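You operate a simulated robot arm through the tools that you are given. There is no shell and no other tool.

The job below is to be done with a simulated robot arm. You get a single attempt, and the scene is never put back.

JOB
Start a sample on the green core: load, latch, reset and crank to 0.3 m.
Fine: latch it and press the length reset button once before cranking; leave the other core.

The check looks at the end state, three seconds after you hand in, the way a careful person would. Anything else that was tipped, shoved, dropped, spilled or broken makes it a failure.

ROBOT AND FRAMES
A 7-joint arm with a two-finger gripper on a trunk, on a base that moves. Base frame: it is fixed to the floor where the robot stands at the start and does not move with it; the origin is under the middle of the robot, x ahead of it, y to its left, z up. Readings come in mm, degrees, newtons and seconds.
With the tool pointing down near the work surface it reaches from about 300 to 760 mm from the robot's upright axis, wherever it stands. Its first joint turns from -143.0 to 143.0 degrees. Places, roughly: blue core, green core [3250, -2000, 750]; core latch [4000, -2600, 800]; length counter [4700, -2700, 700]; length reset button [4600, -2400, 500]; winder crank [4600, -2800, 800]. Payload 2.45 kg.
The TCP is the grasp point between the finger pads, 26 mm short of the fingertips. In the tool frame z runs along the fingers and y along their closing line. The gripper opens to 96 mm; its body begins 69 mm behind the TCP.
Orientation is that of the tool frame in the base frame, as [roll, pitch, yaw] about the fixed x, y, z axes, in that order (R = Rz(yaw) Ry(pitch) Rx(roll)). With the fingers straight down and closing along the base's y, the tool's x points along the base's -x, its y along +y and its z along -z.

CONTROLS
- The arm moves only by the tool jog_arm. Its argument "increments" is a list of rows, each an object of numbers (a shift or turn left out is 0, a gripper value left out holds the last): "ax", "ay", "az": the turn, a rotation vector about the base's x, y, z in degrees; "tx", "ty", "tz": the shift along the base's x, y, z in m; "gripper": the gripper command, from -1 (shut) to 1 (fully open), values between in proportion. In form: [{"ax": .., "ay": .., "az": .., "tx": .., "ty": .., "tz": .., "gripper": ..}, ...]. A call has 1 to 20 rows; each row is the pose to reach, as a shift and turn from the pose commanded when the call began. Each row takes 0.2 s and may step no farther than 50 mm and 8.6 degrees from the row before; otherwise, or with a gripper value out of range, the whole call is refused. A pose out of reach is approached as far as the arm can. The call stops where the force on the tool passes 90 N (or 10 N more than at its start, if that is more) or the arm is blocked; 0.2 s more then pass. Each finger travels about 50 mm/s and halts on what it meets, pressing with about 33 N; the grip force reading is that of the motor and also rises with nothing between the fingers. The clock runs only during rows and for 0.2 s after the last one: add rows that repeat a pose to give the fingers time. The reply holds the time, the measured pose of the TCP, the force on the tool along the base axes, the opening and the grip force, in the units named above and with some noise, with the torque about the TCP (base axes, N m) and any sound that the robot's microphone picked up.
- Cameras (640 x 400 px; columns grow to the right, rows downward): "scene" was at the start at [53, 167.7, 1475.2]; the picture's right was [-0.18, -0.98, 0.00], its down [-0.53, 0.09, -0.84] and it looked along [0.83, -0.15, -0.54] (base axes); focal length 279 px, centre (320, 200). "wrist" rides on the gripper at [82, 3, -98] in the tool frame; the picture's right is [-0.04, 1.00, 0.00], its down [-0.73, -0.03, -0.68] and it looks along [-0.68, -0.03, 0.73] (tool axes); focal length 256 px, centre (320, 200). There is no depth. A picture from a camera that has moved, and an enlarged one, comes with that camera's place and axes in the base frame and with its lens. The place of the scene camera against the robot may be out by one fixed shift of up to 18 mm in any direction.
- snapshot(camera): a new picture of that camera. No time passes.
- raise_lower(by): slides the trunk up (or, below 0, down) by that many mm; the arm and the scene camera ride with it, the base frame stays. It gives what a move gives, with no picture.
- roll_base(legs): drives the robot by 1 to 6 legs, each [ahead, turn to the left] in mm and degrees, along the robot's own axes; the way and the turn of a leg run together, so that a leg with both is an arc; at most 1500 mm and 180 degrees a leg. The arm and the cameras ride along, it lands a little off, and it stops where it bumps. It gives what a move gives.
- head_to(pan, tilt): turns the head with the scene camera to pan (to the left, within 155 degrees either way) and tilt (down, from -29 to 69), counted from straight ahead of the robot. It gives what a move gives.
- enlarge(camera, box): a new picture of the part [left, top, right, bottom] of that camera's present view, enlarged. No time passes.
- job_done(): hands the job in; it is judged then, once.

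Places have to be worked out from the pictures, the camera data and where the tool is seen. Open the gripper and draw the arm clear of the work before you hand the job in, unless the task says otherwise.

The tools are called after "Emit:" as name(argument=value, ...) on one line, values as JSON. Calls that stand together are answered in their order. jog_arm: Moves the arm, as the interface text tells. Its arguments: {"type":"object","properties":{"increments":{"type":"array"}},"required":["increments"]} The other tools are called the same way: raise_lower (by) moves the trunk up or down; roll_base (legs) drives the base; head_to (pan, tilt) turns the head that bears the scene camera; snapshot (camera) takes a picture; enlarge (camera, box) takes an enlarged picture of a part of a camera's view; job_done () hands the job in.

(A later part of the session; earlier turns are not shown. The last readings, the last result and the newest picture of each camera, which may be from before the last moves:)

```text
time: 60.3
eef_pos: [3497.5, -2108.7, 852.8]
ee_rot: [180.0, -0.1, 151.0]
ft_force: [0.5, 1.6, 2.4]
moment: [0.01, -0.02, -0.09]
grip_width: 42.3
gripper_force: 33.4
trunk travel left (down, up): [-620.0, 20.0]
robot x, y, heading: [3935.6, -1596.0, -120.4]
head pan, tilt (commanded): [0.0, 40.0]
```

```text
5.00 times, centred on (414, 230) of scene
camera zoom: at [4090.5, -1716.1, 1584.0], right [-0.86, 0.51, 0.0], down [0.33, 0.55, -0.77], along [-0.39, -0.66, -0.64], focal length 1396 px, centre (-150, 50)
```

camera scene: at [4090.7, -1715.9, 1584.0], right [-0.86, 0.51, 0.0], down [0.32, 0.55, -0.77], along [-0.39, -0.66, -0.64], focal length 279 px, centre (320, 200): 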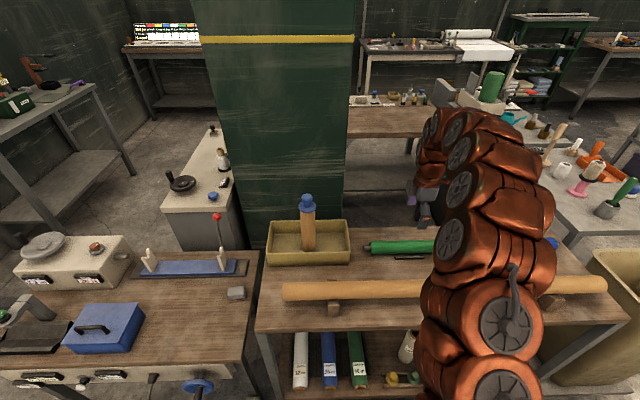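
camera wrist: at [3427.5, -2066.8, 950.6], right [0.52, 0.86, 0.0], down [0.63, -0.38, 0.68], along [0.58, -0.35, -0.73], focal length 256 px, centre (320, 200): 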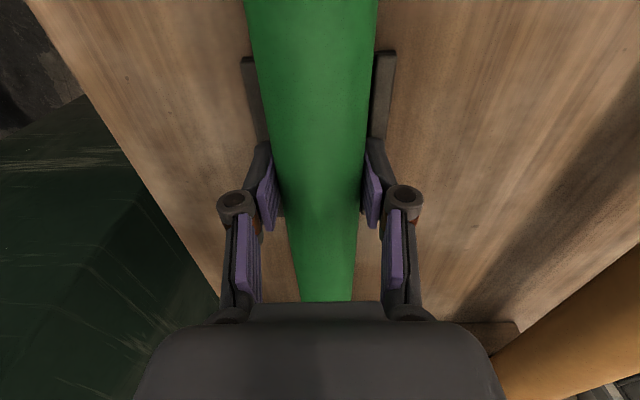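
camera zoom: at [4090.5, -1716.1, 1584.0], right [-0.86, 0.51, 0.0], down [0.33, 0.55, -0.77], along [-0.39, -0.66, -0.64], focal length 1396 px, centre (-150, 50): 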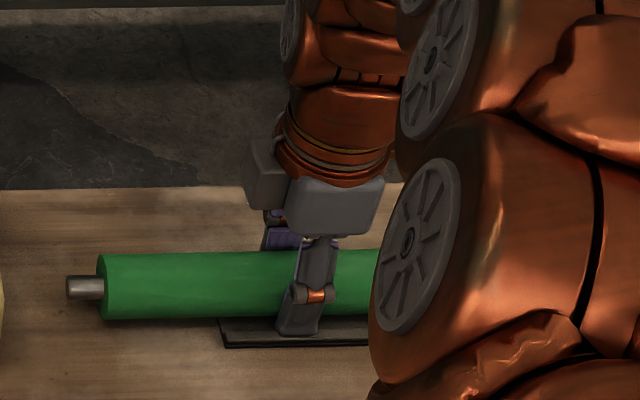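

Gripped: 42.3 mm opening with 33 N, which fits the core's diameter. I lift gently and check.

Emit:
jog_arm(increments=[{"tz": 0.01}, {"tz": 0.025}, {"tz": 0.05}, {"tz": 0.08}, {"tz": 0.08}])

Emit:
snapshot(camera="wrist")

Emit:
snapshot(camera="scene")

```text
time: 61.5
eef_pos: [3501.1, -2109.8, 932.3]
ee_rot: [180.0, 0.0, 151.0]
ft_force: [0.0, 0.2, -1.9]
moment: [-0.01, -0.01, -0.03]
grip_width: 42.2
gripper_force: 33.0
trunk travel left (down, up): [-620.0, 20.0]
robot x, y, heading: [3937.2, -1595.4, -120.1]
head pan, tilt (commanded): [0.0, 40.0]
```

```text
taken
camera wrist: at [3429.2, -2067.7, 1031.3], right [0.52, 0.86, 0.0], down [0.63, -0.38, 0.68], along [0.58, -0.35, -0.73], focal length 256 px, centre (320, 200)
```

wrist: 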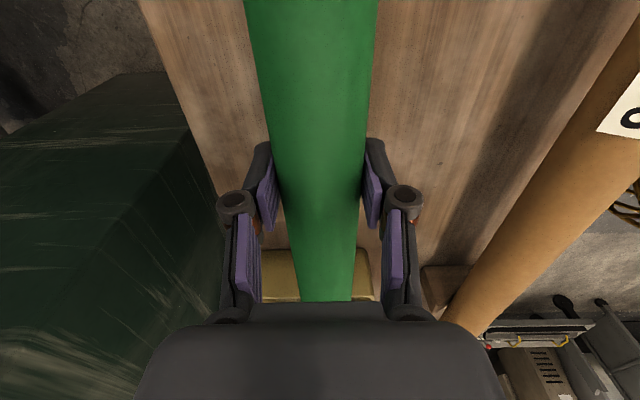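

```text
taken
camera scene: at [4090.4, -1716.3, 1583.9], right [-0.86, 0.51, 0.0], down [0.33, 0.55, -0.77], along [-0.39, -0.66, -0.64], focal length 279 px, centre (320, 200)
```

scene: 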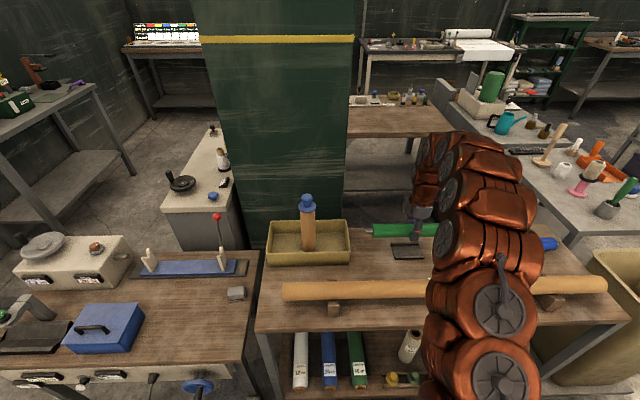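

The core is lifted cleanly (≈2 N weight, no moment so it's centred). I raise and retract it before driving.

Emit:
jog_arm(increments=[{"tz": 0.04}, {"tz": 0.08}, {"tz": 0.11, "tx": 0.01, "ty": 0.017}, {"tz": 0.12, "tx": 0.03, "ty": 0.052}, {"tz": 0.12, "tx": 0.05, "ty": 0.087}, {"tz": 0.12, "tx": 0.075, "ty": 0.13}, {"tz": 0.12, "tx": 0.075, "ty": 0.13}])

Emit:
roll_base(legs=[[-150, 0]])

Emit:
snapshot(camera="scene")

```text
time: 63.1
eef_pos: [3576.5, -1976.5, 1052.0]
ee_rot: [-179.9, 0.0, 151.1]
ft_force: [-0.2, -0.2, -1.7]
moment: [0.0, 0.03, -0.01]
grip_width: 41.8
gripper_force: 33.0
trunk travel left (down, up): [-620.0, 20.0]
robot x, y, heading: [3935.0, -1598.4, -120.4]
head pan, tilt (commanded): [0.0, 40.0]
```

```text
time: 64.5
eef_pos: [3650.6, -1850.0, 1052.6]
ee_rot: [-180.0, 0.1, 151.0]
ft_force: [1.0, -0.7, -2.9]
moment: [0.04, 0.01, 0.0]
grip_width: 42.4
gripper_force: 33.0
trunk travel left (down, up): [-620.0, 20.0]
robot x, y, heading: [4010.5, -1471.4, -120.5]
head pan, tilt (commanded): [0.0, 40.0]
```

```text
taken
camera scene: at [4164.3, -1590.2, 1584.0], right [-0.86, 0.51, 0.0], down [0.33, 0.55, -0.77], along [-0.39, -0.66, -0.64], focal length 279 px, centre (320, 200)
```

scene: 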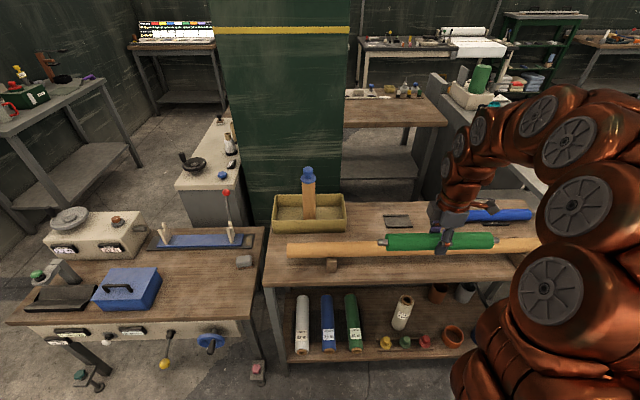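

The core is held level. I turn left 90°, drive along the aisle to in front of the winder bench, and turn back to face it.

Emit:
roll_base(legs=[[0, 90.5], [690, 0], [0, -90]])

Emit:
snapshot(camera="scene")

Emit:
snapshot(camera="wrist")

```text
time: 76.0
eef_pos: [4257.5, -2201.6, 1052.3]
ee_rot: [-180.0, 0.1, 151.9]
ft_force: [0.4, 0.2, -2.0]
moment: [0.0, -0.02, 0.01]
grip_width: 41.9
gripper_force: 33.9
trunk travel left (down, up): [-620.0, 20.0]
robot x, y, heading: [4612.3, -1810.1, -119.6]
head pan, tilt (commanded): [0.0, 40.0]
```

```text
taken
camera scene: at [4767.0, -1933.6, 1584.0], right [-0.87, 0.49, 0.0], down [0.32, 0.56, -0.77], along [-0.38, -0.67, -0.64], focal length 279 px, centre (320, 200)
```

scene: 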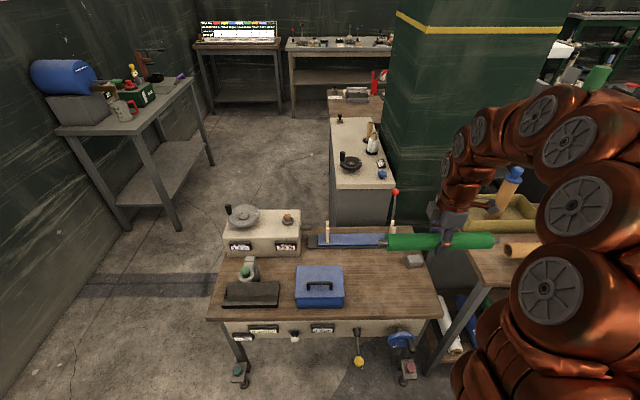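

```text
taken
camera wrist: at [4186.3, -2160.5, 1150.1], right [0.51, 0.86, 0.0], down [0.63, -0.37, 0.68], along [0.59, -0.34, -0.73], focal length 256 px, centre (320, 200)
```

wrist: 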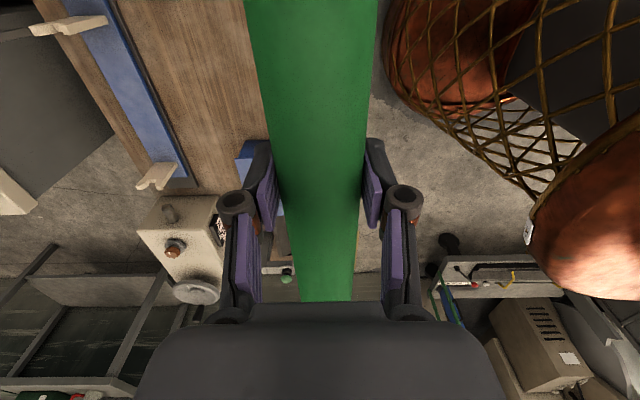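

I'm in front of the winder. I enlarge the saddle/latch area from this new angle for triangulation.

Emit:
enlarge(camera="scene", box=[300, 180, 428, 260])

Emit:
enlarge(camera="wrist", box=[0, 0, 240, 150])

Emit:
enlarge(camera="wrist", box=[96, 120, 256, 220])

```text
5.00 times, centred on (364, 220) of scene
camera zoom: at [4767.0, -1933.6, 1584.0], right [-0.87, 0.49, 0.0], down [0.32, 0.56, -0.77], along [-0.38, -0.67, -0.64], focal length 1396 px, centre (100, 100)
```

zoom: 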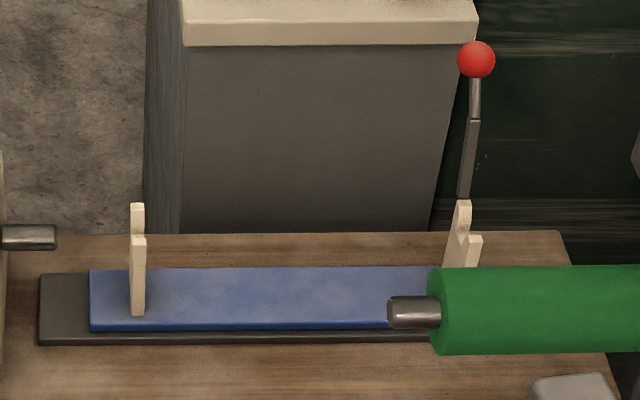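

```text
2.67 times, centred on (120, 75) of wrist
camera zoom: at [4186.3, -2160.5, 1150.1], right [0.51, 0.86, 0.0], down [0.63, -0.37, 0.68], along [0.59, -0.34, -0.73], focal length 683 px, centre (853, 533)
```

zoom: 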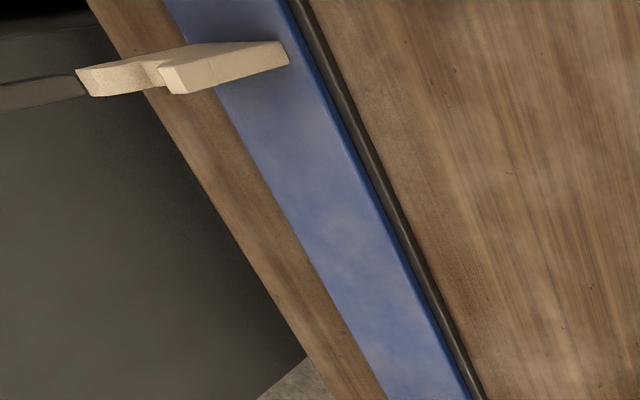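

```text
4.00 times, centred on (176, 170) of wrist
camera zoom: at [4186.3, -2160.5, 1150.1], right [0.51, 0.86, 0.0], down [0.63, -0.37, 0.68], along [0.59, -0.34, -0.73], focal length 1024 px, centre (896, 320)
```

zoom: 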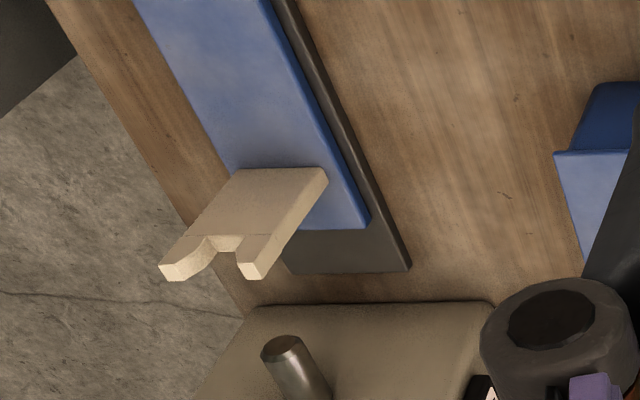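

The left saddle shows as a ~10 mm plate with a notch. I drive 135 mm closer to take up the final stance, then I'll measure saddles with the wrist camera.

Emit:
roll_base(legs=[[135, 0]])

Emit:
snapshot(camera="scene")

Emit:
snapshot(camera="wrist")

```text
time: 77.3
eef_pos: [4189.3, -2319.2, 1052.1]
ee_rot: [-179.9, 0.0, 151.8]
ft_force: [0.7, 0.4, -2.3]
moment: [0.0, 0.02, 0.0]
grip_width: 42.0
gripper_force: 32.9
trunk travel left (down, up): [-620.0, 20.0]
robot x, y, heading: [4544.9, -1933.1, -119.6]
head pan, tilt (commanded): [0.0, 40.0]
```

```text
taken
camera scene: at [4699.1, -2052.8, 1584.0], right [-0.87, 0.5, 0.0], down [0.32, 0.56, -0.77], along [-0.38, -0.67, -0.64], focal length 279 px, centre (320, 200)
```

scene: 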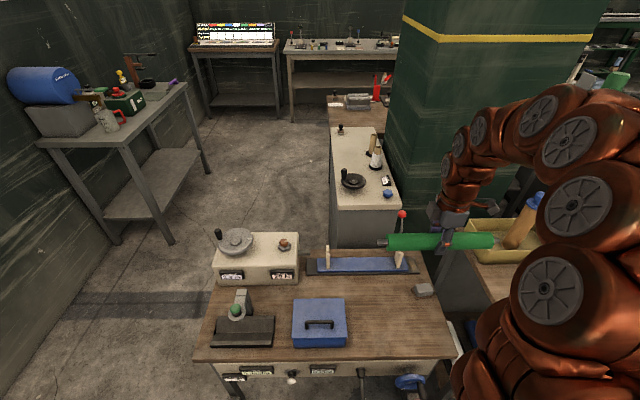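

```text
taken
camera wrist: at [4118.0, -2278.8, 1150.2], right [0.51, 0.86, 0.0], down [0.63, -0.37, 0.68], along [0.58, -0.35, -0.73], focal length 256 px, centre (320, 200)
```

wrist: 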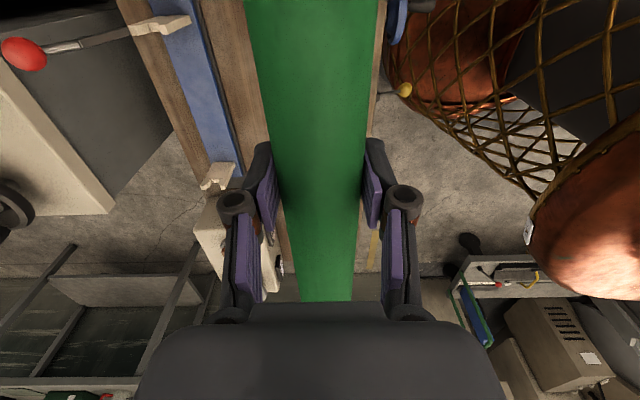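

Both saddles and the lever are visible in the wrist picture. I enlarge them.

Emit:
enlarge(camera="wrist", box=[96, 0, 256, 100])

Emit:
enlarge(camera="wrist", box=[136, 130, 264, 210])

Emit:
enlarge(camera="wrist", box=[0, 0, 192, 120])

Emit:
enlarge(camera="scene", box=[296, 200, 424, 280])

```text
4.00 times, centred on (176, 50) of wrist
camera zoom: at [4118.0, -2278.8, 1150.2], right [0.51, 0.86, 0.0], down [0.63, -0.37, 0.68], along [0.58, -0.35, -0.73], focal length 1024 px, centre (896, 800)
```

zoom: 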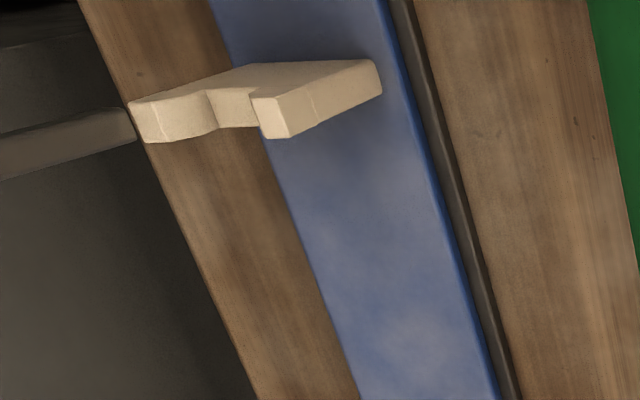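

```text
5.00 times, centred on (200, 170) of wrist
camera zoom: at [4118.0, -2278.8, 1150.2], right [0.51, 0.86, 0.0], down [0.63, -0.37, 0.68], along [0.58, -0.35, -0.73], focal length 1280 px, centre (920, 350)
```

zoom: 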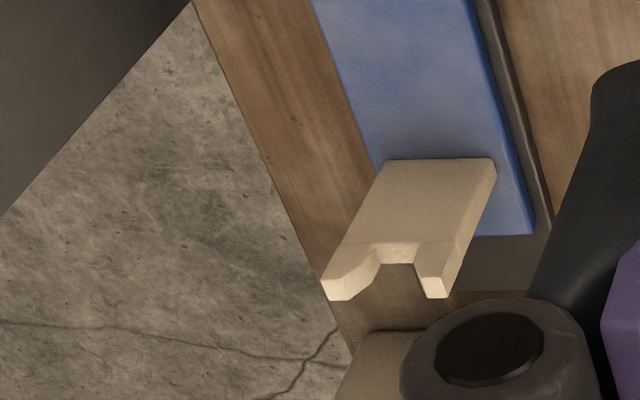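

```text
3.33 times, centred on (96, 60) of wrist
camera zoom: at [4118.0, -2278.8, 1150.2], right [0.51, 0.86, 0.0], down [0.63, -0.37, 0.68], along [0.58, -0.35, -0.73], focal length 853 px, centre (1067, 667)
```

zoom: 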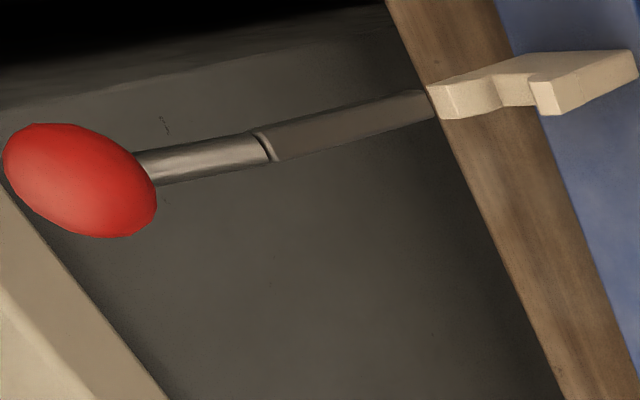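

```text
5.00 times, centred on (360, 240) of scene
camera zoom: at [4699.1, -2052.8, 1584.0], right [-0.87, 0.5, 0.0], down [0.32, 0.56, -0.77], along [-0.38, -0.67, -0.64], focal length 1396 px, centre (120, 0)
```

zoom: 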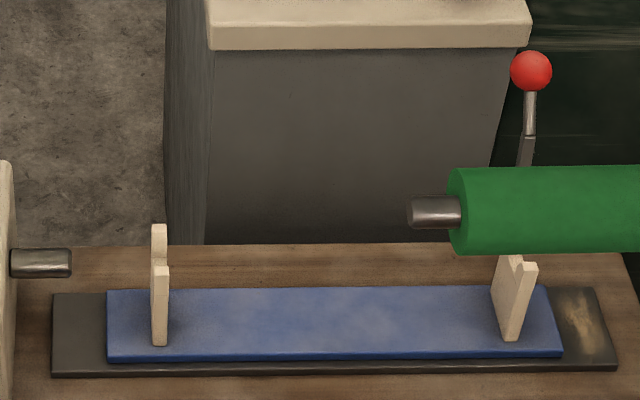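

Wrist and scene together put the prong tops near z≈715–735, left saddle ≈(4308,-2660), right saddle ≈(4056,-2522), axis ≈-28.6°. I move the core above the cradle at a safe height and check the reach.

Emit:
jog_arm(increments=[{"tx": -0.001, "ty": -0.045, "tz": -0.01, "az": -0.2}, {"tx": -0.002, "ty": -0.09, "tz": -0.025, "az": -0.4}, {"tx": -0.003, "ty": -0.135, "tz": -0.04, "az": -0.4}, {"tx": -0.004, "ty": -0.18, "tz": -0.055, "az": -0.4}, {"tx": -0.006, "ty": -0.225, "tz": -0.075, "az": -0.4}, {"tx": -0.007, "ty": -0.27, "tz": -0.092, "az": -0.4}, {"tx": -0.007, "ty": -0.27, "tz": -0.092, "az": -0.4}])

Emit:
snapshot(camera="scene")

Emit:
snapshot(camera="wrist")

```text
time: 78.9
eef_pos: [4179.6, -2593.6, 959.2]
ee_rot: [-180.0, 0.0, 151.3]
ft_force: [0.9, 0.6, -2.4]
moment: [-0.01, -0.01, -0.01]
grip_width: 42.1
gripper_force: 33.1
trunk travel left (down, up): [-620.0, 20.0]
robot x, y, heading: [4540.7, -1932.7, -119.8]
head pan, tilt (commanded): [0.0, 40.0]
```

```text
taken
camera scene: at [4699.0, -2053.4, 1584.0], right [-0.87, 0.5, 0.0], down [0.32, 0.56, -0.77], along [-0.38, -0.67, -0.64], focal length 279 px, centre (320, 200)
```

scene: 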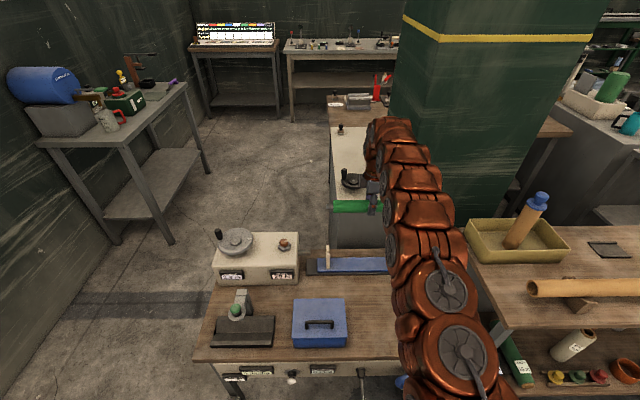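

```text
taken
camera wrist: at [4108.1, -2551.1, 1057.3], right [0.51, 0.86, 0.0], down [0.63, -0.38, 0.68], along [0.58, -0.35, -0.73], focal length 256 px, centre (320, 200)
```

wrist: 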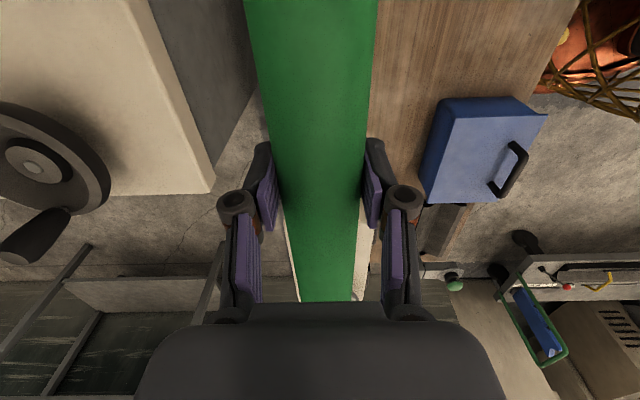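

The arm reaches. I enlarge the scene view around the core and left saddle to judge alignment.

Emit:
enlarge(camera="scene", box=[296, 180, 424, 260])

Emit:
enlarge(camera="scene", box=[310, 190, 390, 240])

```text
5.00 times, centred on (360, 220) of scene
camera zoom: at [4699.0, -2053.4, 1584.0], right [-0.87, 0.5, 0.0], down [0.32, 0.56, -0.77], along [-0.38, -0.67, -0.64], focal length 1396 px, centre (120, 100)
```

zoom: 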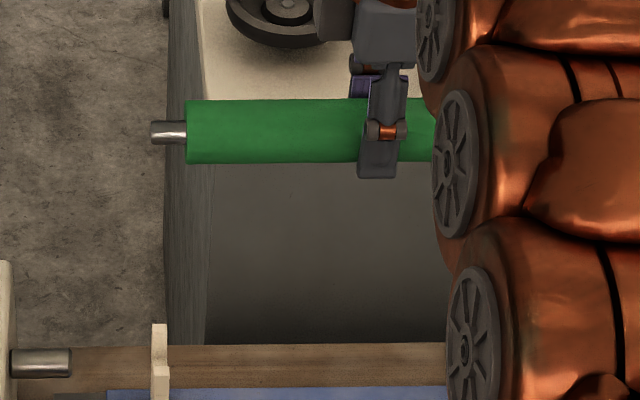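

```text
8.00 times, centred on (350, 215) of scene
camera zoom: at [4699.0, -2053.4, 1584.0], right [-0.87, 0.5, 0.0], down [0.32, 0.56, -0.77], along [-0.38, -0.67, -0.64], focal length 2234 px, centre (80, 80)
```

zoom: 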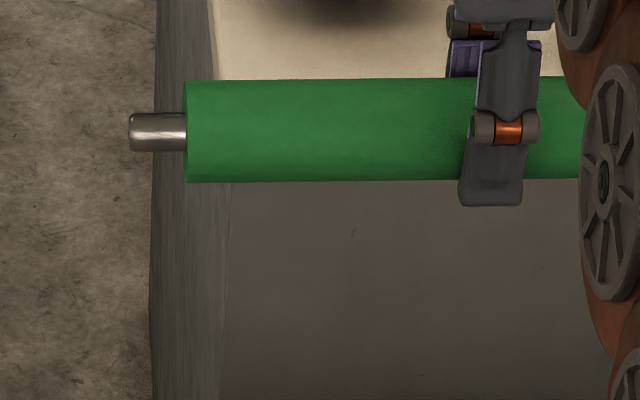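

Laterally the core needs about +5 mm toward the winder; I check the wrist picture for the across-axis alignment with the left saddle.

Emit:
enlarge(camera="wrist", box=[240, 200, 400, 300])

```text
4.00 times, centred on (320, 250) of wrist
camera zoom: at [4108.1, -2551.1, 1057.3], right [0.51, 0.86, 0.0], down [0.63, -0.38, 0.68], along [0.58, -0.35, -0.73], focal length 1024 px, centre (320, 0)
```

zoom: 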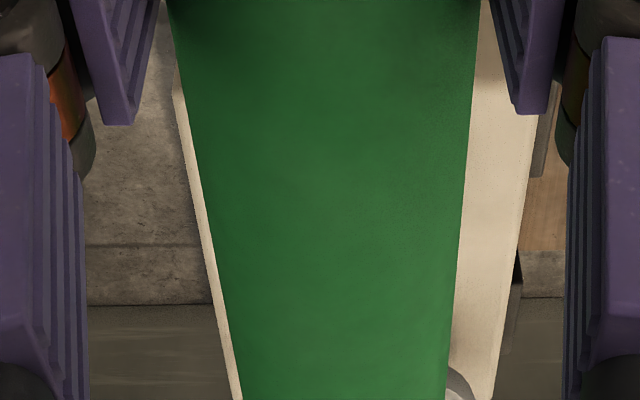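

Combining the cameras: prong tops ≈z 713, seat axis ≈z 700, saddle mid-point ≈(4183,-2598). I shift +3/-4 mm and lower the trunk by 150 mm, keeping the arm posture.

Emit:
jog_arm(increments=[{"tx": 0.003, "ty": -0.004}, {"tx": 0.003, "ty": -0.004}])

Emit:
raise_lower(by=-150)

Emit:
snapshot(camera="scene")

Emit:
snapshot(camera="wrist")

```text
time: 79.5
eef_pos: [4181.8, -2595.0, 959.9]
ee_rot: [-179.9, 0.1, 151.4]
ft_force: [-0.2, 0.4, -1.6]
moment: [0.02, 0.01, -0.02]
grip_width: 42.0
gripper_force: 32.9
trunk travel left (down, up): [-620.0, 20.0]
robot x, y, heading: [4542.4, -1932.8, -119.7]
head pan, tilt (commanded): [0.0, 40.0]
```

```text
time: 81.2
eef_pos: [4182.7, -2594.7, 809.9]
ee_rot: [180.0, 0.0, 151.5]
ft_force: [0.5, 0.0, -3.6]
moment: [0.01, 0.0, 0.04]
grip_width: 42.0
gripper_force: 32.7
trunk travel left (down, up): [-470.0, 170.0]
robot x, y, heading: [4544.7, -1933.9, -119.7]
head pan, tilt (commanded): [0.0, 40.0]
```

```text
taken
camera scene: at [4699.0, -2053.1, 1434.0], right [-0.87, 0.5, 0.0], down [0.32, 0.56, -0.77], along [-0.38, -0.67, -0.64], focal length 279 px, centre (320, 200)
```

scene: 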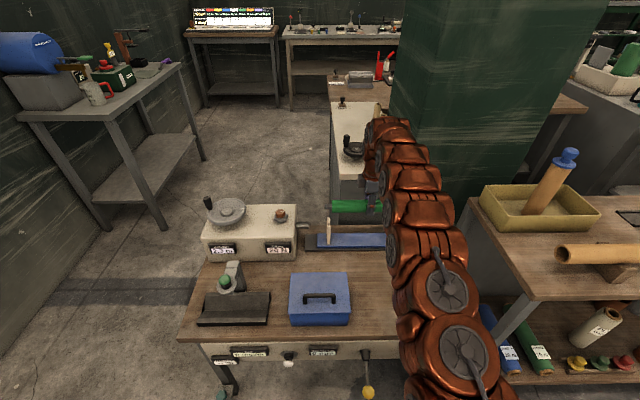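

```text
taken
camera wrist: at [4111.9, -2553.3, 907.4], right [0.51, 0.86, 0.0], down [0.63, -0.38, 0.68], along [0.58, -0.35, -0.73], focal length 256 px, centre (320, 200)
```

wrist: 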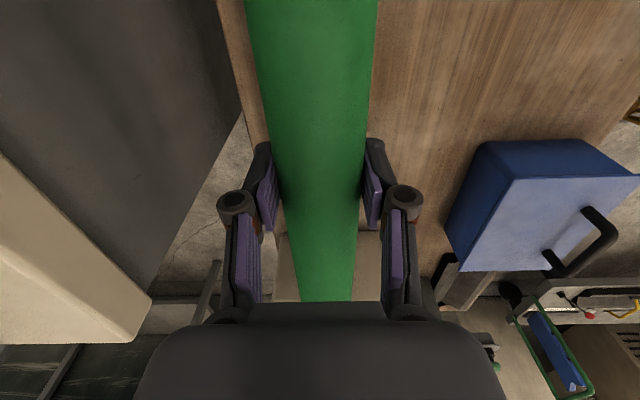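

I enlarge both views to check alignment of the core relative to the left saddle.

Emit:
enlarge(camera="scene", box=[290, 180, 418, 260])

Emit:
enlarge(camera="wrist", box=[240, 200, 400, 300])

```text
5.00 times, centred on (354, 220) of scene
camera zoom: at [4699.0, -2053.1, 1434.0], right [-0.87, 0.5, 0.0], down [0.32, 0.56, -0.77], along [-0.38, -0.67, -0.64], focal length 1396 px, centre (150, 100)
```

zoom: 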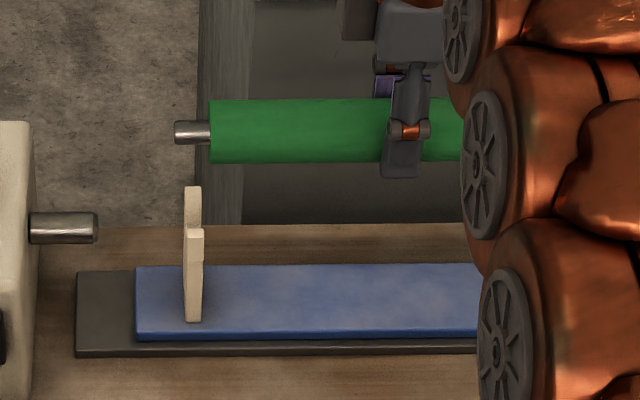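

```text
4.00 times, centred on (320, 250) of wrist
camera zoom: at [4111.9, -2553.3, 907.4], right [0.51, 0.86, 0.0], down [0.63, -0.38, 0.68], along [0.58, -0.35, -0.73], focal length 1024 px, centre (320, 0)
```

zoom: 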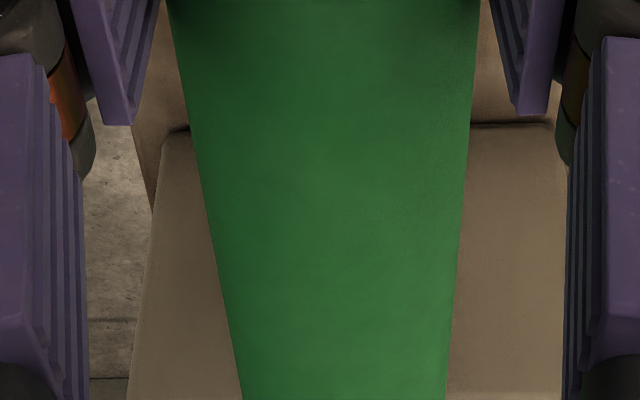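

I need the saddle height more precisely. I take a high zoom of the left saddle here, then repeat it with the trunk raised, to get vertical parallax.

Emit:
enlarge(camera="scene", box=[300, 200, 364, 240])

Emit:
raise_lower(by=170)

Emit:
enlarge(camera="scene", box=[300, 230, 364, 270])

```text
10.00 times, centred on (332, 220) of scene
camera zoom: at [4699.0, -2053.1, 1434.0], right [-0.87, 0.5, 0.0], down [0.32, 0.56, -0.77], along [-0.38, -0.67, -0.64], focal length 2793 px, centre (200, 0)
```

zoom: 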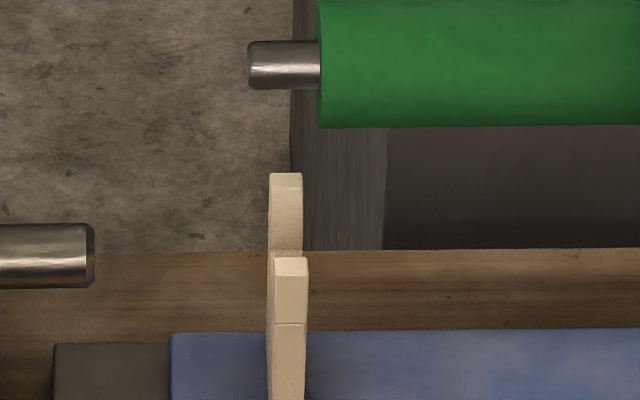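

```text
time: 83.1
eef_pos: [4182.6, -2594.0, 978.7]
ee_rot: [-180.0, 0.0, 151.4]
ft_force: [0.3, -0.2, -3.2]
moment: [-0.03, -0.01, 0.02]
grip_width: 41.9
gripper_force: 32.9
trunk travel left (down, up): [-640.0, 0.0]
robot x, y, heading: [4541.5, -1932.6, -119.5]
head pan, tilt (commanded): [0.0, 40.0]
```

```text
10.00 times, centred on (332, 250) of scene
camera zoom: at [4699.0, -2053.2, 1603.9], right [-0.87, 0.5, 0.0], down [0.32, 0.56, -0.77], along [-0.38, -0.67, -0.64], focal length 2793 px, centre (200, -300)
```

zoom: 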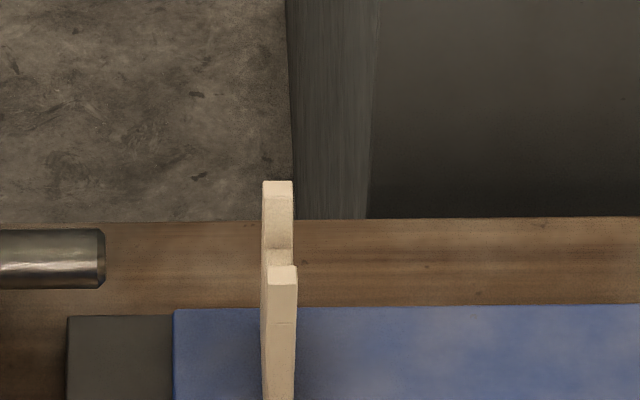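

Vertical parallax gives prong tops z≈738, notch centre/stub axis z≈724 and shows the core is ≈18 mm too far back and ≈1 mm short laterally. I correct by (+9.6,+14.9) mm and lower the trunk again, then re-check.

Emit:
jog_arm(increments=[{"tx": 0.0096, "ty": 0.0149}, {"tx": 0.0096, "ty": 0.0149}])

Emit:
raise_lower(by=-190)

Emit:
enlarge(camera="scene", box=[300, 190, 364, 230])

Emit:
snapshot(camera="scene")

```text
time: 83.7
eef_pos: [4192.6, -2581.3, 978.8]
ee_rot: [-180.0, -0.1, 151.4]
ft_force: [-0.3, -0.7, -2.4]
moment: [-0.01, -0.03, -0.02]
grip_width: 42.1
gripper_force: 32.9
trunk travel left (down, up): [-640.0, 0.0]
robot x, y, heading: [4541.8, -1934.5, -119.4]
head pan, tilt (commanded): [0.0, 40.0]
```

```text
time: 85.8
eef_pos: [4192.0, -2581.6, 789.8]
ee_rot: [-180.0, 0.0, 151.5]
ft_force: [-1.0, -0.9, -1.8]
moment: [0.03, 0.02, 0.01]
grip_width: 41.7
gripper_force: 32.6
trunk travel left (down, up): [-450.0, 190.0]
robot x, y, heading: [4542.4, -1934.9, -119.8]
head pan, tilt (commanded): [0.0, 40.0]
```

```text
10.00 times, centred on (332, 210) of scene
camera zoom: at [4699.0, -2053.1, 1414.0], right [-0.87, 0.5, 0.0], down [0.32, 0.56, -0.77], along [-0.38, -0.67, -0.64], focal length 2793 px, centre (200, 100)
```

zoom: 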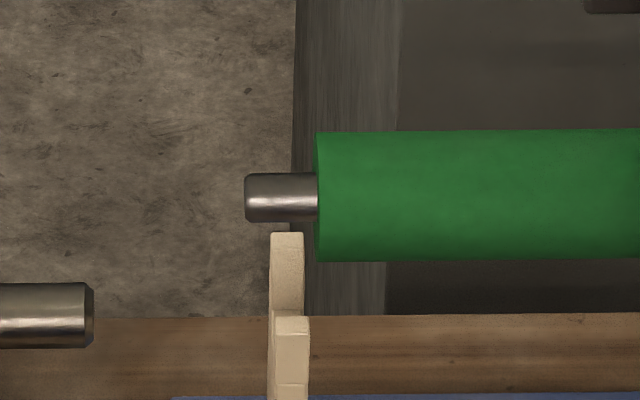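

```text
taken
camera scene: at [4699.0, -2053.1, 1414.0], right [-0.87, 0.5, 0.0], down [0.32, 0.56, -0.77], along [-0.38, -0.67, -0.64], focal length 279 px, centre (320, 200)
```

scene: 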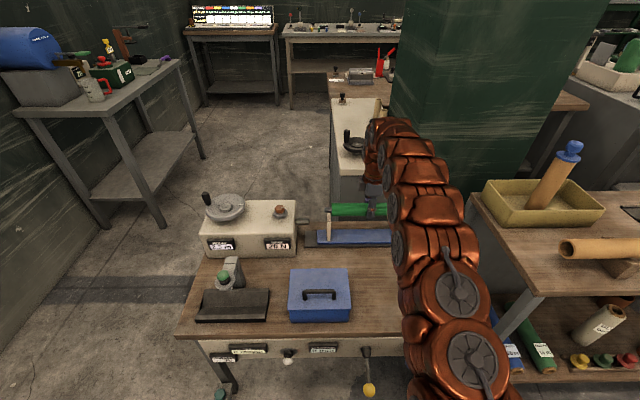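

Aligned: core axis at the notch centre (within ~2 mm) and ~2.5 mm gap at the left saddle's inner face. I lower 30 mm and check again.

Emit:
jog_arm(increments=[{"tz": -0.01}, {"tz": -0.02}, {"tz": -0.03}, {"tz": -0.03}])

Emit:
enlarge(camera="scene", box=[300, 200, 364, 240])

Emit:
snapshot(camera="wrist")

```text
time: 86.8
eef_pos: [4193.4, -2580.6, 760.3]
ee_rot: [-179.9, 0.0, 151.4]
ft_force: [-0.7, 0.5, -2.0]
moment: [0.01, 0.01, 0.03]
grip_width: 42.1
gripper_force: 33.3
trunk travel left (down, up): [-450.0, 190.0]
robot x, y, heading: [4544.0, -1931.7, -119.7]
head pan, tilt (commanded): [0.0, 40.0]
```

```text
10.00 times, centred on (332, 220) of scene
camera zoom: at [4699.0, -2053.1, 1414.0], right [-0.87, 0.5, 0.0], down [0.32, 0.56, -0.77], along [-0.38, -0.67, -0.64], focal length 2793 px, centre (200, 0)
```

zoom: 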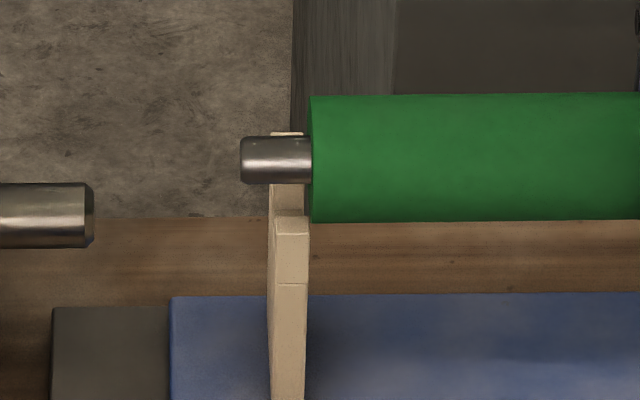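

```text
taken
camera wrist: at [4122.4, -2539.9, 858.7], right [0.51, 0.86, 0.0], down [0.63, -0.38, 0.68], along [0.58, -0.35, -0.73], focal length 256 px, centre (320, 200)
```

wrist: 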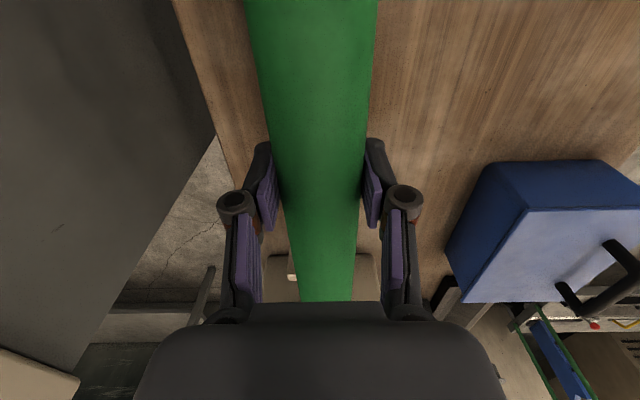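

Now the journal is at the notch mouth. I zoom the wrist view at the left saddle prongs peeking out either side to confirm centring.

Emit:
enlarge(camera="wrist", box=[264, 230, 376, 300])

```text
5.71 times, centred on (320, 265) of wrist
camera zoom: at [4122.4, -2539.9, 858.7], right [0.51, 0.86, 0.0], down [0.63, -0.38, 0.68], along [0.58, -0.35, -0.73], focal length 1463 px, centre (320, -171)
```

zoom: 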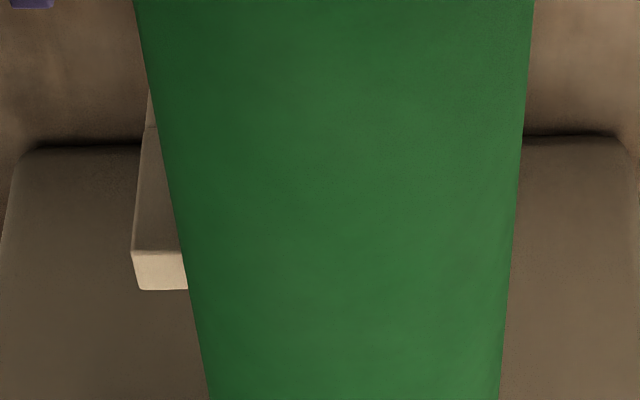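

The wrist view suggests the saddle may sit further back than the scene camera implied, and the notch may be off-centre in the saddle. I raise the core and shift it aside to look at both saddles directly with the wrist camera.

Emit:
jog_arm(increments=[{"tz": 0.03}, {"tz": 0.07}, {"tz": 0.1}, {"tz": 0.1, "tx": 0.014, "ty": 0.026}, {"tz": 0.1, "tx": 0.029, "ty": 0.053}, {"tz": 0.1, "tx": -0.01, "ty": 0.074}, {"tz": 0.1, "tx": -0.05, "ty": 0.096}, {"tz": 0.1, "tx": -0.05, "ty": 0.096}])

Emit:
snapshot(camera="wrist")

Emit:
enlarge(camera="wrist", box=[160, 0, 288, 80])

Emit:
enlarge(camera="wrist", box=[176, 150, 304, 230])

```text
time: 88.6
eef_pos: [4143.9, -2482.8, 857.5]
ee_rot: [-180.0, 0.0, 151.4]
ft_force: [0.2, 0.7, -3.5]
moment: [0.01, -0.02, 0.0]
grip_width: 42.2
gripper_force: 32.6
trunk travel left (down, up): [-450.0, 190.0]
robot x, y, heading: [4542.2, -1934.0, -119.8]
head pan, tilt (commanded): [0.0, 40.0]
```

```text
taken
camera wrist: at [4071.6, -2441.6, 955.7], right [0.51, 0.86, 0.0], down [0.63, -0.38, 0.68], along [0.58, -0.35, -0.73], focal length 256 px, centre (320, 200)
```

wrist: 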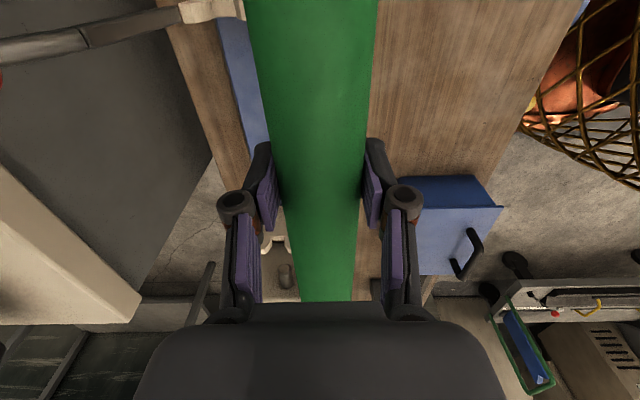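

```text
5.00 times, centred on (224, 40) of wrist
camera zoom: at [4071.6, -2441.6, 955.7], right [0.51, 0.86, 0.0], down [0.63, -0.38, 0.68], along [0.58, -0.35, -0.73], focal length 1280 px, centre (800, 1000)
```

zoom: 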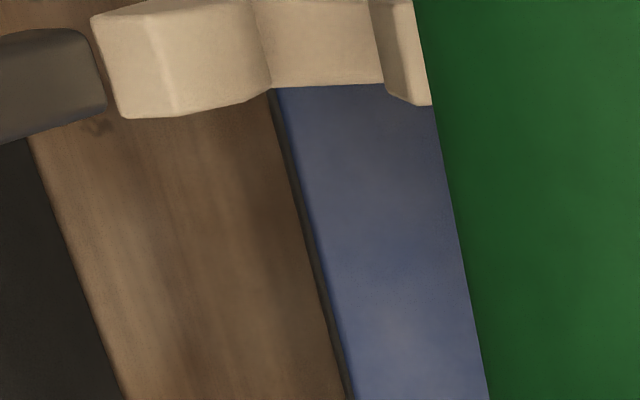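

```text
5.00 times, centred on (240, 190) of wrist
camera zoom: at [4071.6, -2441.6, 955.7], right [0.51, 0.86, 0.0], down [0.63, -0.38, 0.68], along [0.58, -0.35, -0.73], focal length 1280 px, centre (720, 250)
```

zoom: 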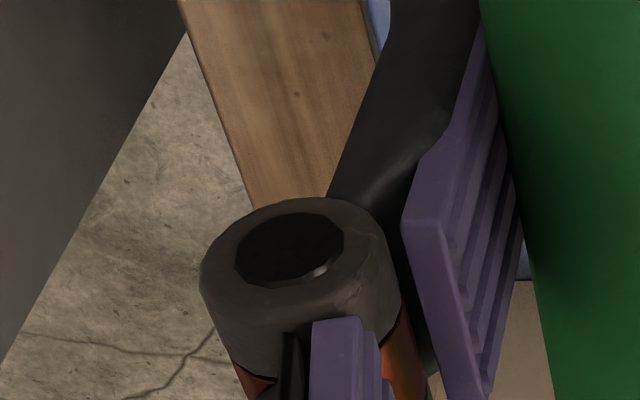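

Both saddles are visible past the core. I zoom on the left saddle's notch in the wrist view.

Emit:
enlarge(camera="wrist", box=[232, 220, 312, 270])

Emit:
enlarge(camera="wrist", box=[160, 0, 256, 60])

Emit:
enlarge(camera="scene", box=[290, 190, 418, 270])

```text
8.00 times, centred on (272, 245) of wrist
camera zoom: at [4071.6, -2441.6, 955.7], right [0.51, 0.86, 0.0], down [0.63, -0.38, 0.68], along [0.58, -0.35, -0.73], focal length 2048 px, centre (704, -160)
```

zoom: 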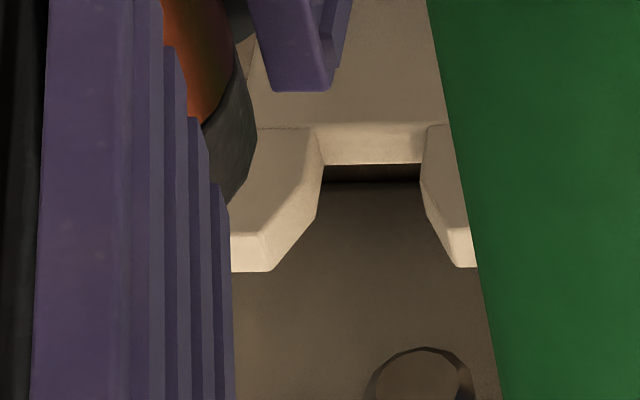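

```text
6.67 times, centred on (208, 30) of wrist
camera zoom: at [4071.6, -2441.6, 955.7], right [0.51, 0.86, 0.0], down [0.63, -0.38, 0.68], along [0.58, -0.35, -0.73], focal length 1707 px, centre (1067, 1333)
```

zoom: 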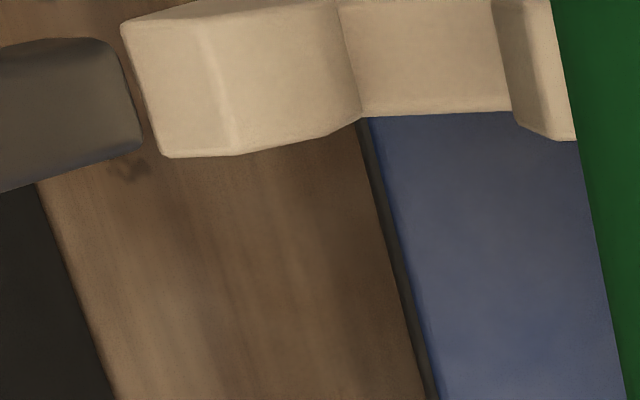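

```text
5.00 times, centred on (354, 230) of scene
camera zoom: at [4699.0, -2053.1, 1414.0], right [-0.87, 0.5, 0.0], down [0.32, 0.56, -0.77], along [-0.38, -0.67, -0.64], focal length 1396 px, centre (150, 50)
```

zoom: 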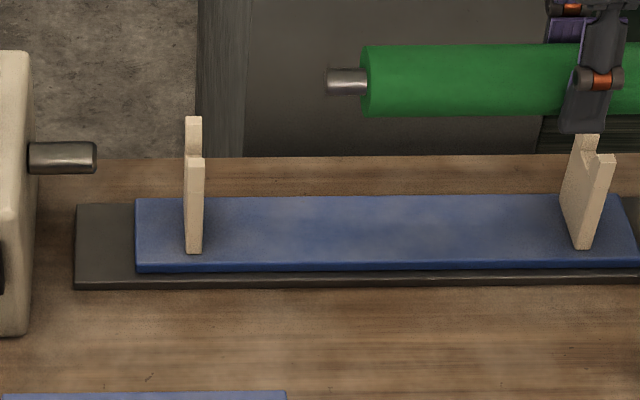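

The wrist view (core and notch in one image) shows the notch centre about +73 mm from the core axis across and yaw well aligned; that puts the target near (4185,-2589). I move there at height, then lower to z≈765 and look again.

Emit:
jog_arm(increments=[{"tx": 0.014, "ty": -0.035}, {"tx": 0.028, "ty": -0.07}, {"tx": 0.0414, "ty": -0.106}, {"tx": 0.0414, "ty": -0.106, "tz": -0.03}, {"tx": 0.0414, "ty": -0.106, "tz": -0.06}, {"tx": 0.0414, "ty": -0.106, "tz": -0.092}, {"tx": 0.0414, "ty": -0.106, "tz": -0.092}])

Emit:
enlarge(camera="wrist", box=[264, 230, 376, 300])

Emit:
enlarge(camera="scene", box=[300, 200, 364, 240])

```text
time: 90.2
eef_pos: [4185.1, -2589.9, 767.0]
ee_rot: [-179.9, 0.0, 151.3]
ft_force: [-0.6, 0.3, -2.1]
moment: [0.02, -0.01, 0.03]
grip_width: 42.1
gripper_force: 33.0
trunk travel left (down, up): [-450.0, 190.0]
robot x, y, heading: [4542.5, -1935.0, -119.2]
head pan, tilt (commanded): [0.0, 40.0]
```

```text
5.71 times, centred on (320, 265) of wrist
camera zoom: at [4114.3, -2548.9, 864.6], right [0.51, 0.86, 0.0], down [0.63, -0.38, 0.68], along [0.58, -0.35, -0.73], focal length 1463 px, centre (320, -171)
```

zoom: 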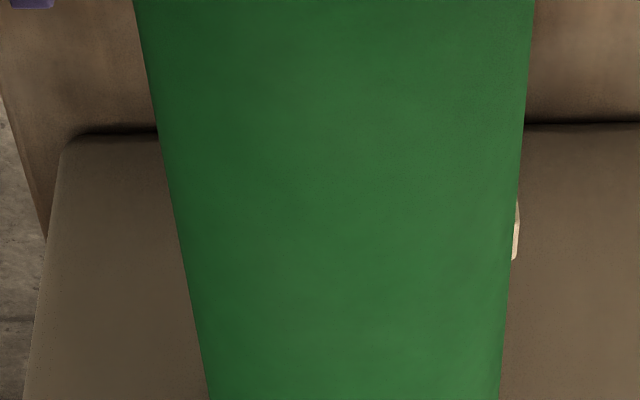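

```text
10.00 times, centred on (332, 220) of scene
camera zoom: at [4699.0, -2053.1, 1414.0], right [-0.87, 0.5, 0.0], down [0.32, 0.56, -0.77], along [-0.38, -0.67, -0.64], focal length 2793 px, centre (200, 0)
```

zoom: 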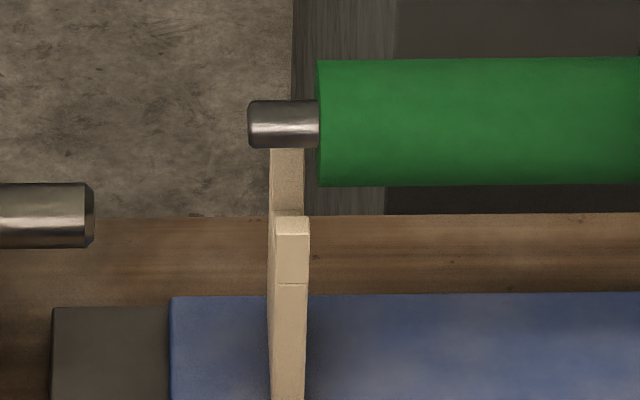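

Now the prongs are nearly symmetric (saddle centre ≈2 mm toward the robot). I correct by ~1.7 mm and lower in small steps to z≈740, watching forces.

Emit:
jog_arm(increments=[{"tx": 0.0006, "ty": 0.0018}, {"tx": 0.0006, "ty": 0.0018, "tz": -0.008}, {"tx": 0.0006, "ty": 0.0018, "tz": -0.016}, {"tx": 0.0006, "ty": 0.0018, "tz": -0.022}, {"tx": 0.0006, "ty": 0.0018, "tz": -0.027}, {"tx": 0.0006, "ty": 0.0018, "tz": -0.027}])

Emit:
enlarge(camera="wrist", box=[264, 230, 376, 300])

Emit:
enlarge(camera="scene", box=[300, 200, 364, 240])

```text
time: 91.6
eef_pos: [4184.3, -2589.1, 739.5]
ee_rot: [179.9, 0.0, 151.4]
ft_force: [-0.5, -0.1, -2.6]
moment: [-0.01, -0.01, 0.03]
grip_width: 42.0
gripper_force: 32.8
trunk travel left (down, up): [-450.0, 190.0]
robot x, y, heading: [4545.0, -1932.9, -119.7]
head pan, tilt (commanded): [0.0, 40.0]
```

```text
5.71 times, centred on (320, 265) of wrist
camera zoom: at [4114.0, -2547.5, 837.4], right [0.51, 0.86, 0.0], down [0.63, -0.38, 0.68], along [0.58, -0.35, -0.73], focal length 1463 px, centre (320, -171)
```

zoom: 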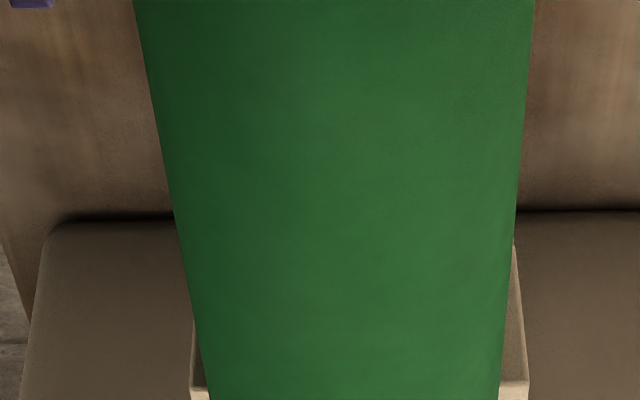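

```text
10.00 times, centred on (332, 220) of scene
camera zoom: at [4699.0, -2053.1, 1414.0], right [-0.87, 0.5, 0.0], down [0.32, 0.56, -0.77], along [-0.38, -0.67, -0.64], focal length 2793 px, centre (200, 0)
```

zoom: 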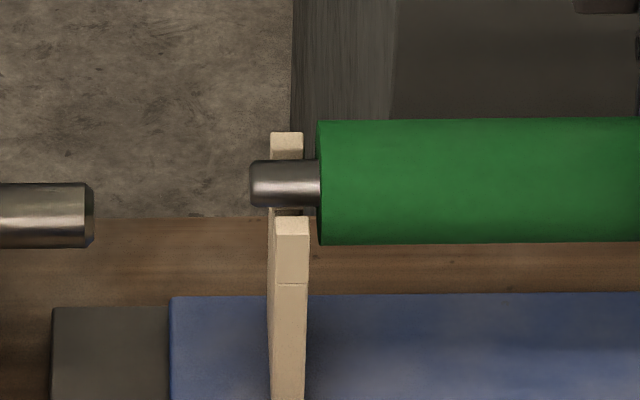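

Both prongs now show symmetrically (within ~1 mm), and the journal is entering the notch; the stub axis is ≈15 mm lower. I continue down in small steps to about z≈727.

Emit:
jog_arm(increments=[{"tz": -0.004}, {"tz": -0.008}, {"tz": -0.011}, {"tz": -0.011}])

Emit:
enlarge(camera="scene", box=[300, 200, 364, 240])

```text
time: 92.6
eef_pos: [4186.0, -2589.7, 729.0]
ee_rot: [180.0, 0.0, 151.4]
ft_force: [0.8, -0.7, -2.8]
moment: [-0.03, 0.02, 0.01]
grip_width: 42.1
gripper_force: 33.0
trunk travel left (down, up): [-450.0, 190.0]
robot x, y, heading: [4543.4, -1936.1, -119.6]
head pan, tilt (commanded): [0.0, 40.0]
```

```text
10.00 times, centred on (332, 220) of scene
camera zoom: at [4699.0, -2053.1, 1414.0], right [-0.87, 0.5, 0.0], down [0.32, 0.56, -0.77], along [-0.38, -0.67, -0.64], focal length 2793 px, centre (200, 0)
```

zoom: 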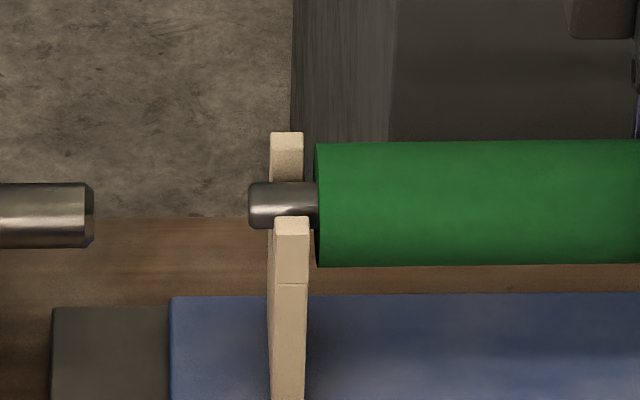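

No contact yet; the journal is between the prongs. I keep lowering 2 mm per row until the force changes.

Emit:
jog_arm(increments=[{"tz": -0.002}, {"tz": -0.004}, {"tz": -0.004}])

Emit:
jog_arm(increments=[{"tz": -0.002}, {"tz": -0.002}])

Emit:
enlarge(camera="scene", box=[300, 200, 364, 240])

```text
time: 93.4
eef_pos: [4184.3, -2589.2, 724.0]
ee_rot: [-180.0, -0.1, 151.4]
ft_force: [0.1, 0.6, -1.3]
moment: [0.02, -0.02, -0.01]
grip_width: 41.9
gripper_force: 32.9
trunk travel left (down, up): [-450.0, 190.0]
robot x, y, heading: [4541.6, -1932.3, -119.7]
head pan, tilt (commanded): [0.0, 40.0]
```

```text
time: 94.0
eef_pos: [4184.7, -2588.9, 725.2]
ee_rot: [-179.8, 0.1, 151.4]
ft_force: [3.1, -0.8, 13.0]
moment: [-0.1, -0.18, -0.15]
grip_width: 42.2
gripper_force: 33.0
trunk travel left (down, up): [-450.0, 190.0]
robot x, y, heading: [4539.4, -1934.6, -119.8]
head pan, tilt (commanded): [0.0, 40.0]
```

```text
10.00 times, centred on (332, 220) of scene
camera zoom: at [4699.6, -2052.4, 1414.2], right [-0.87, 0.5, 0.0], down [0.32, 0.56, -0.77], along [-0.38, -0.67, -0.64], focal length 2793 px, centre (200, 0)
```

zoom: 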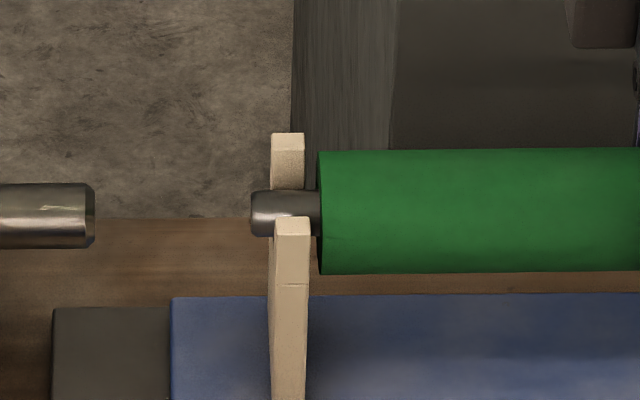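

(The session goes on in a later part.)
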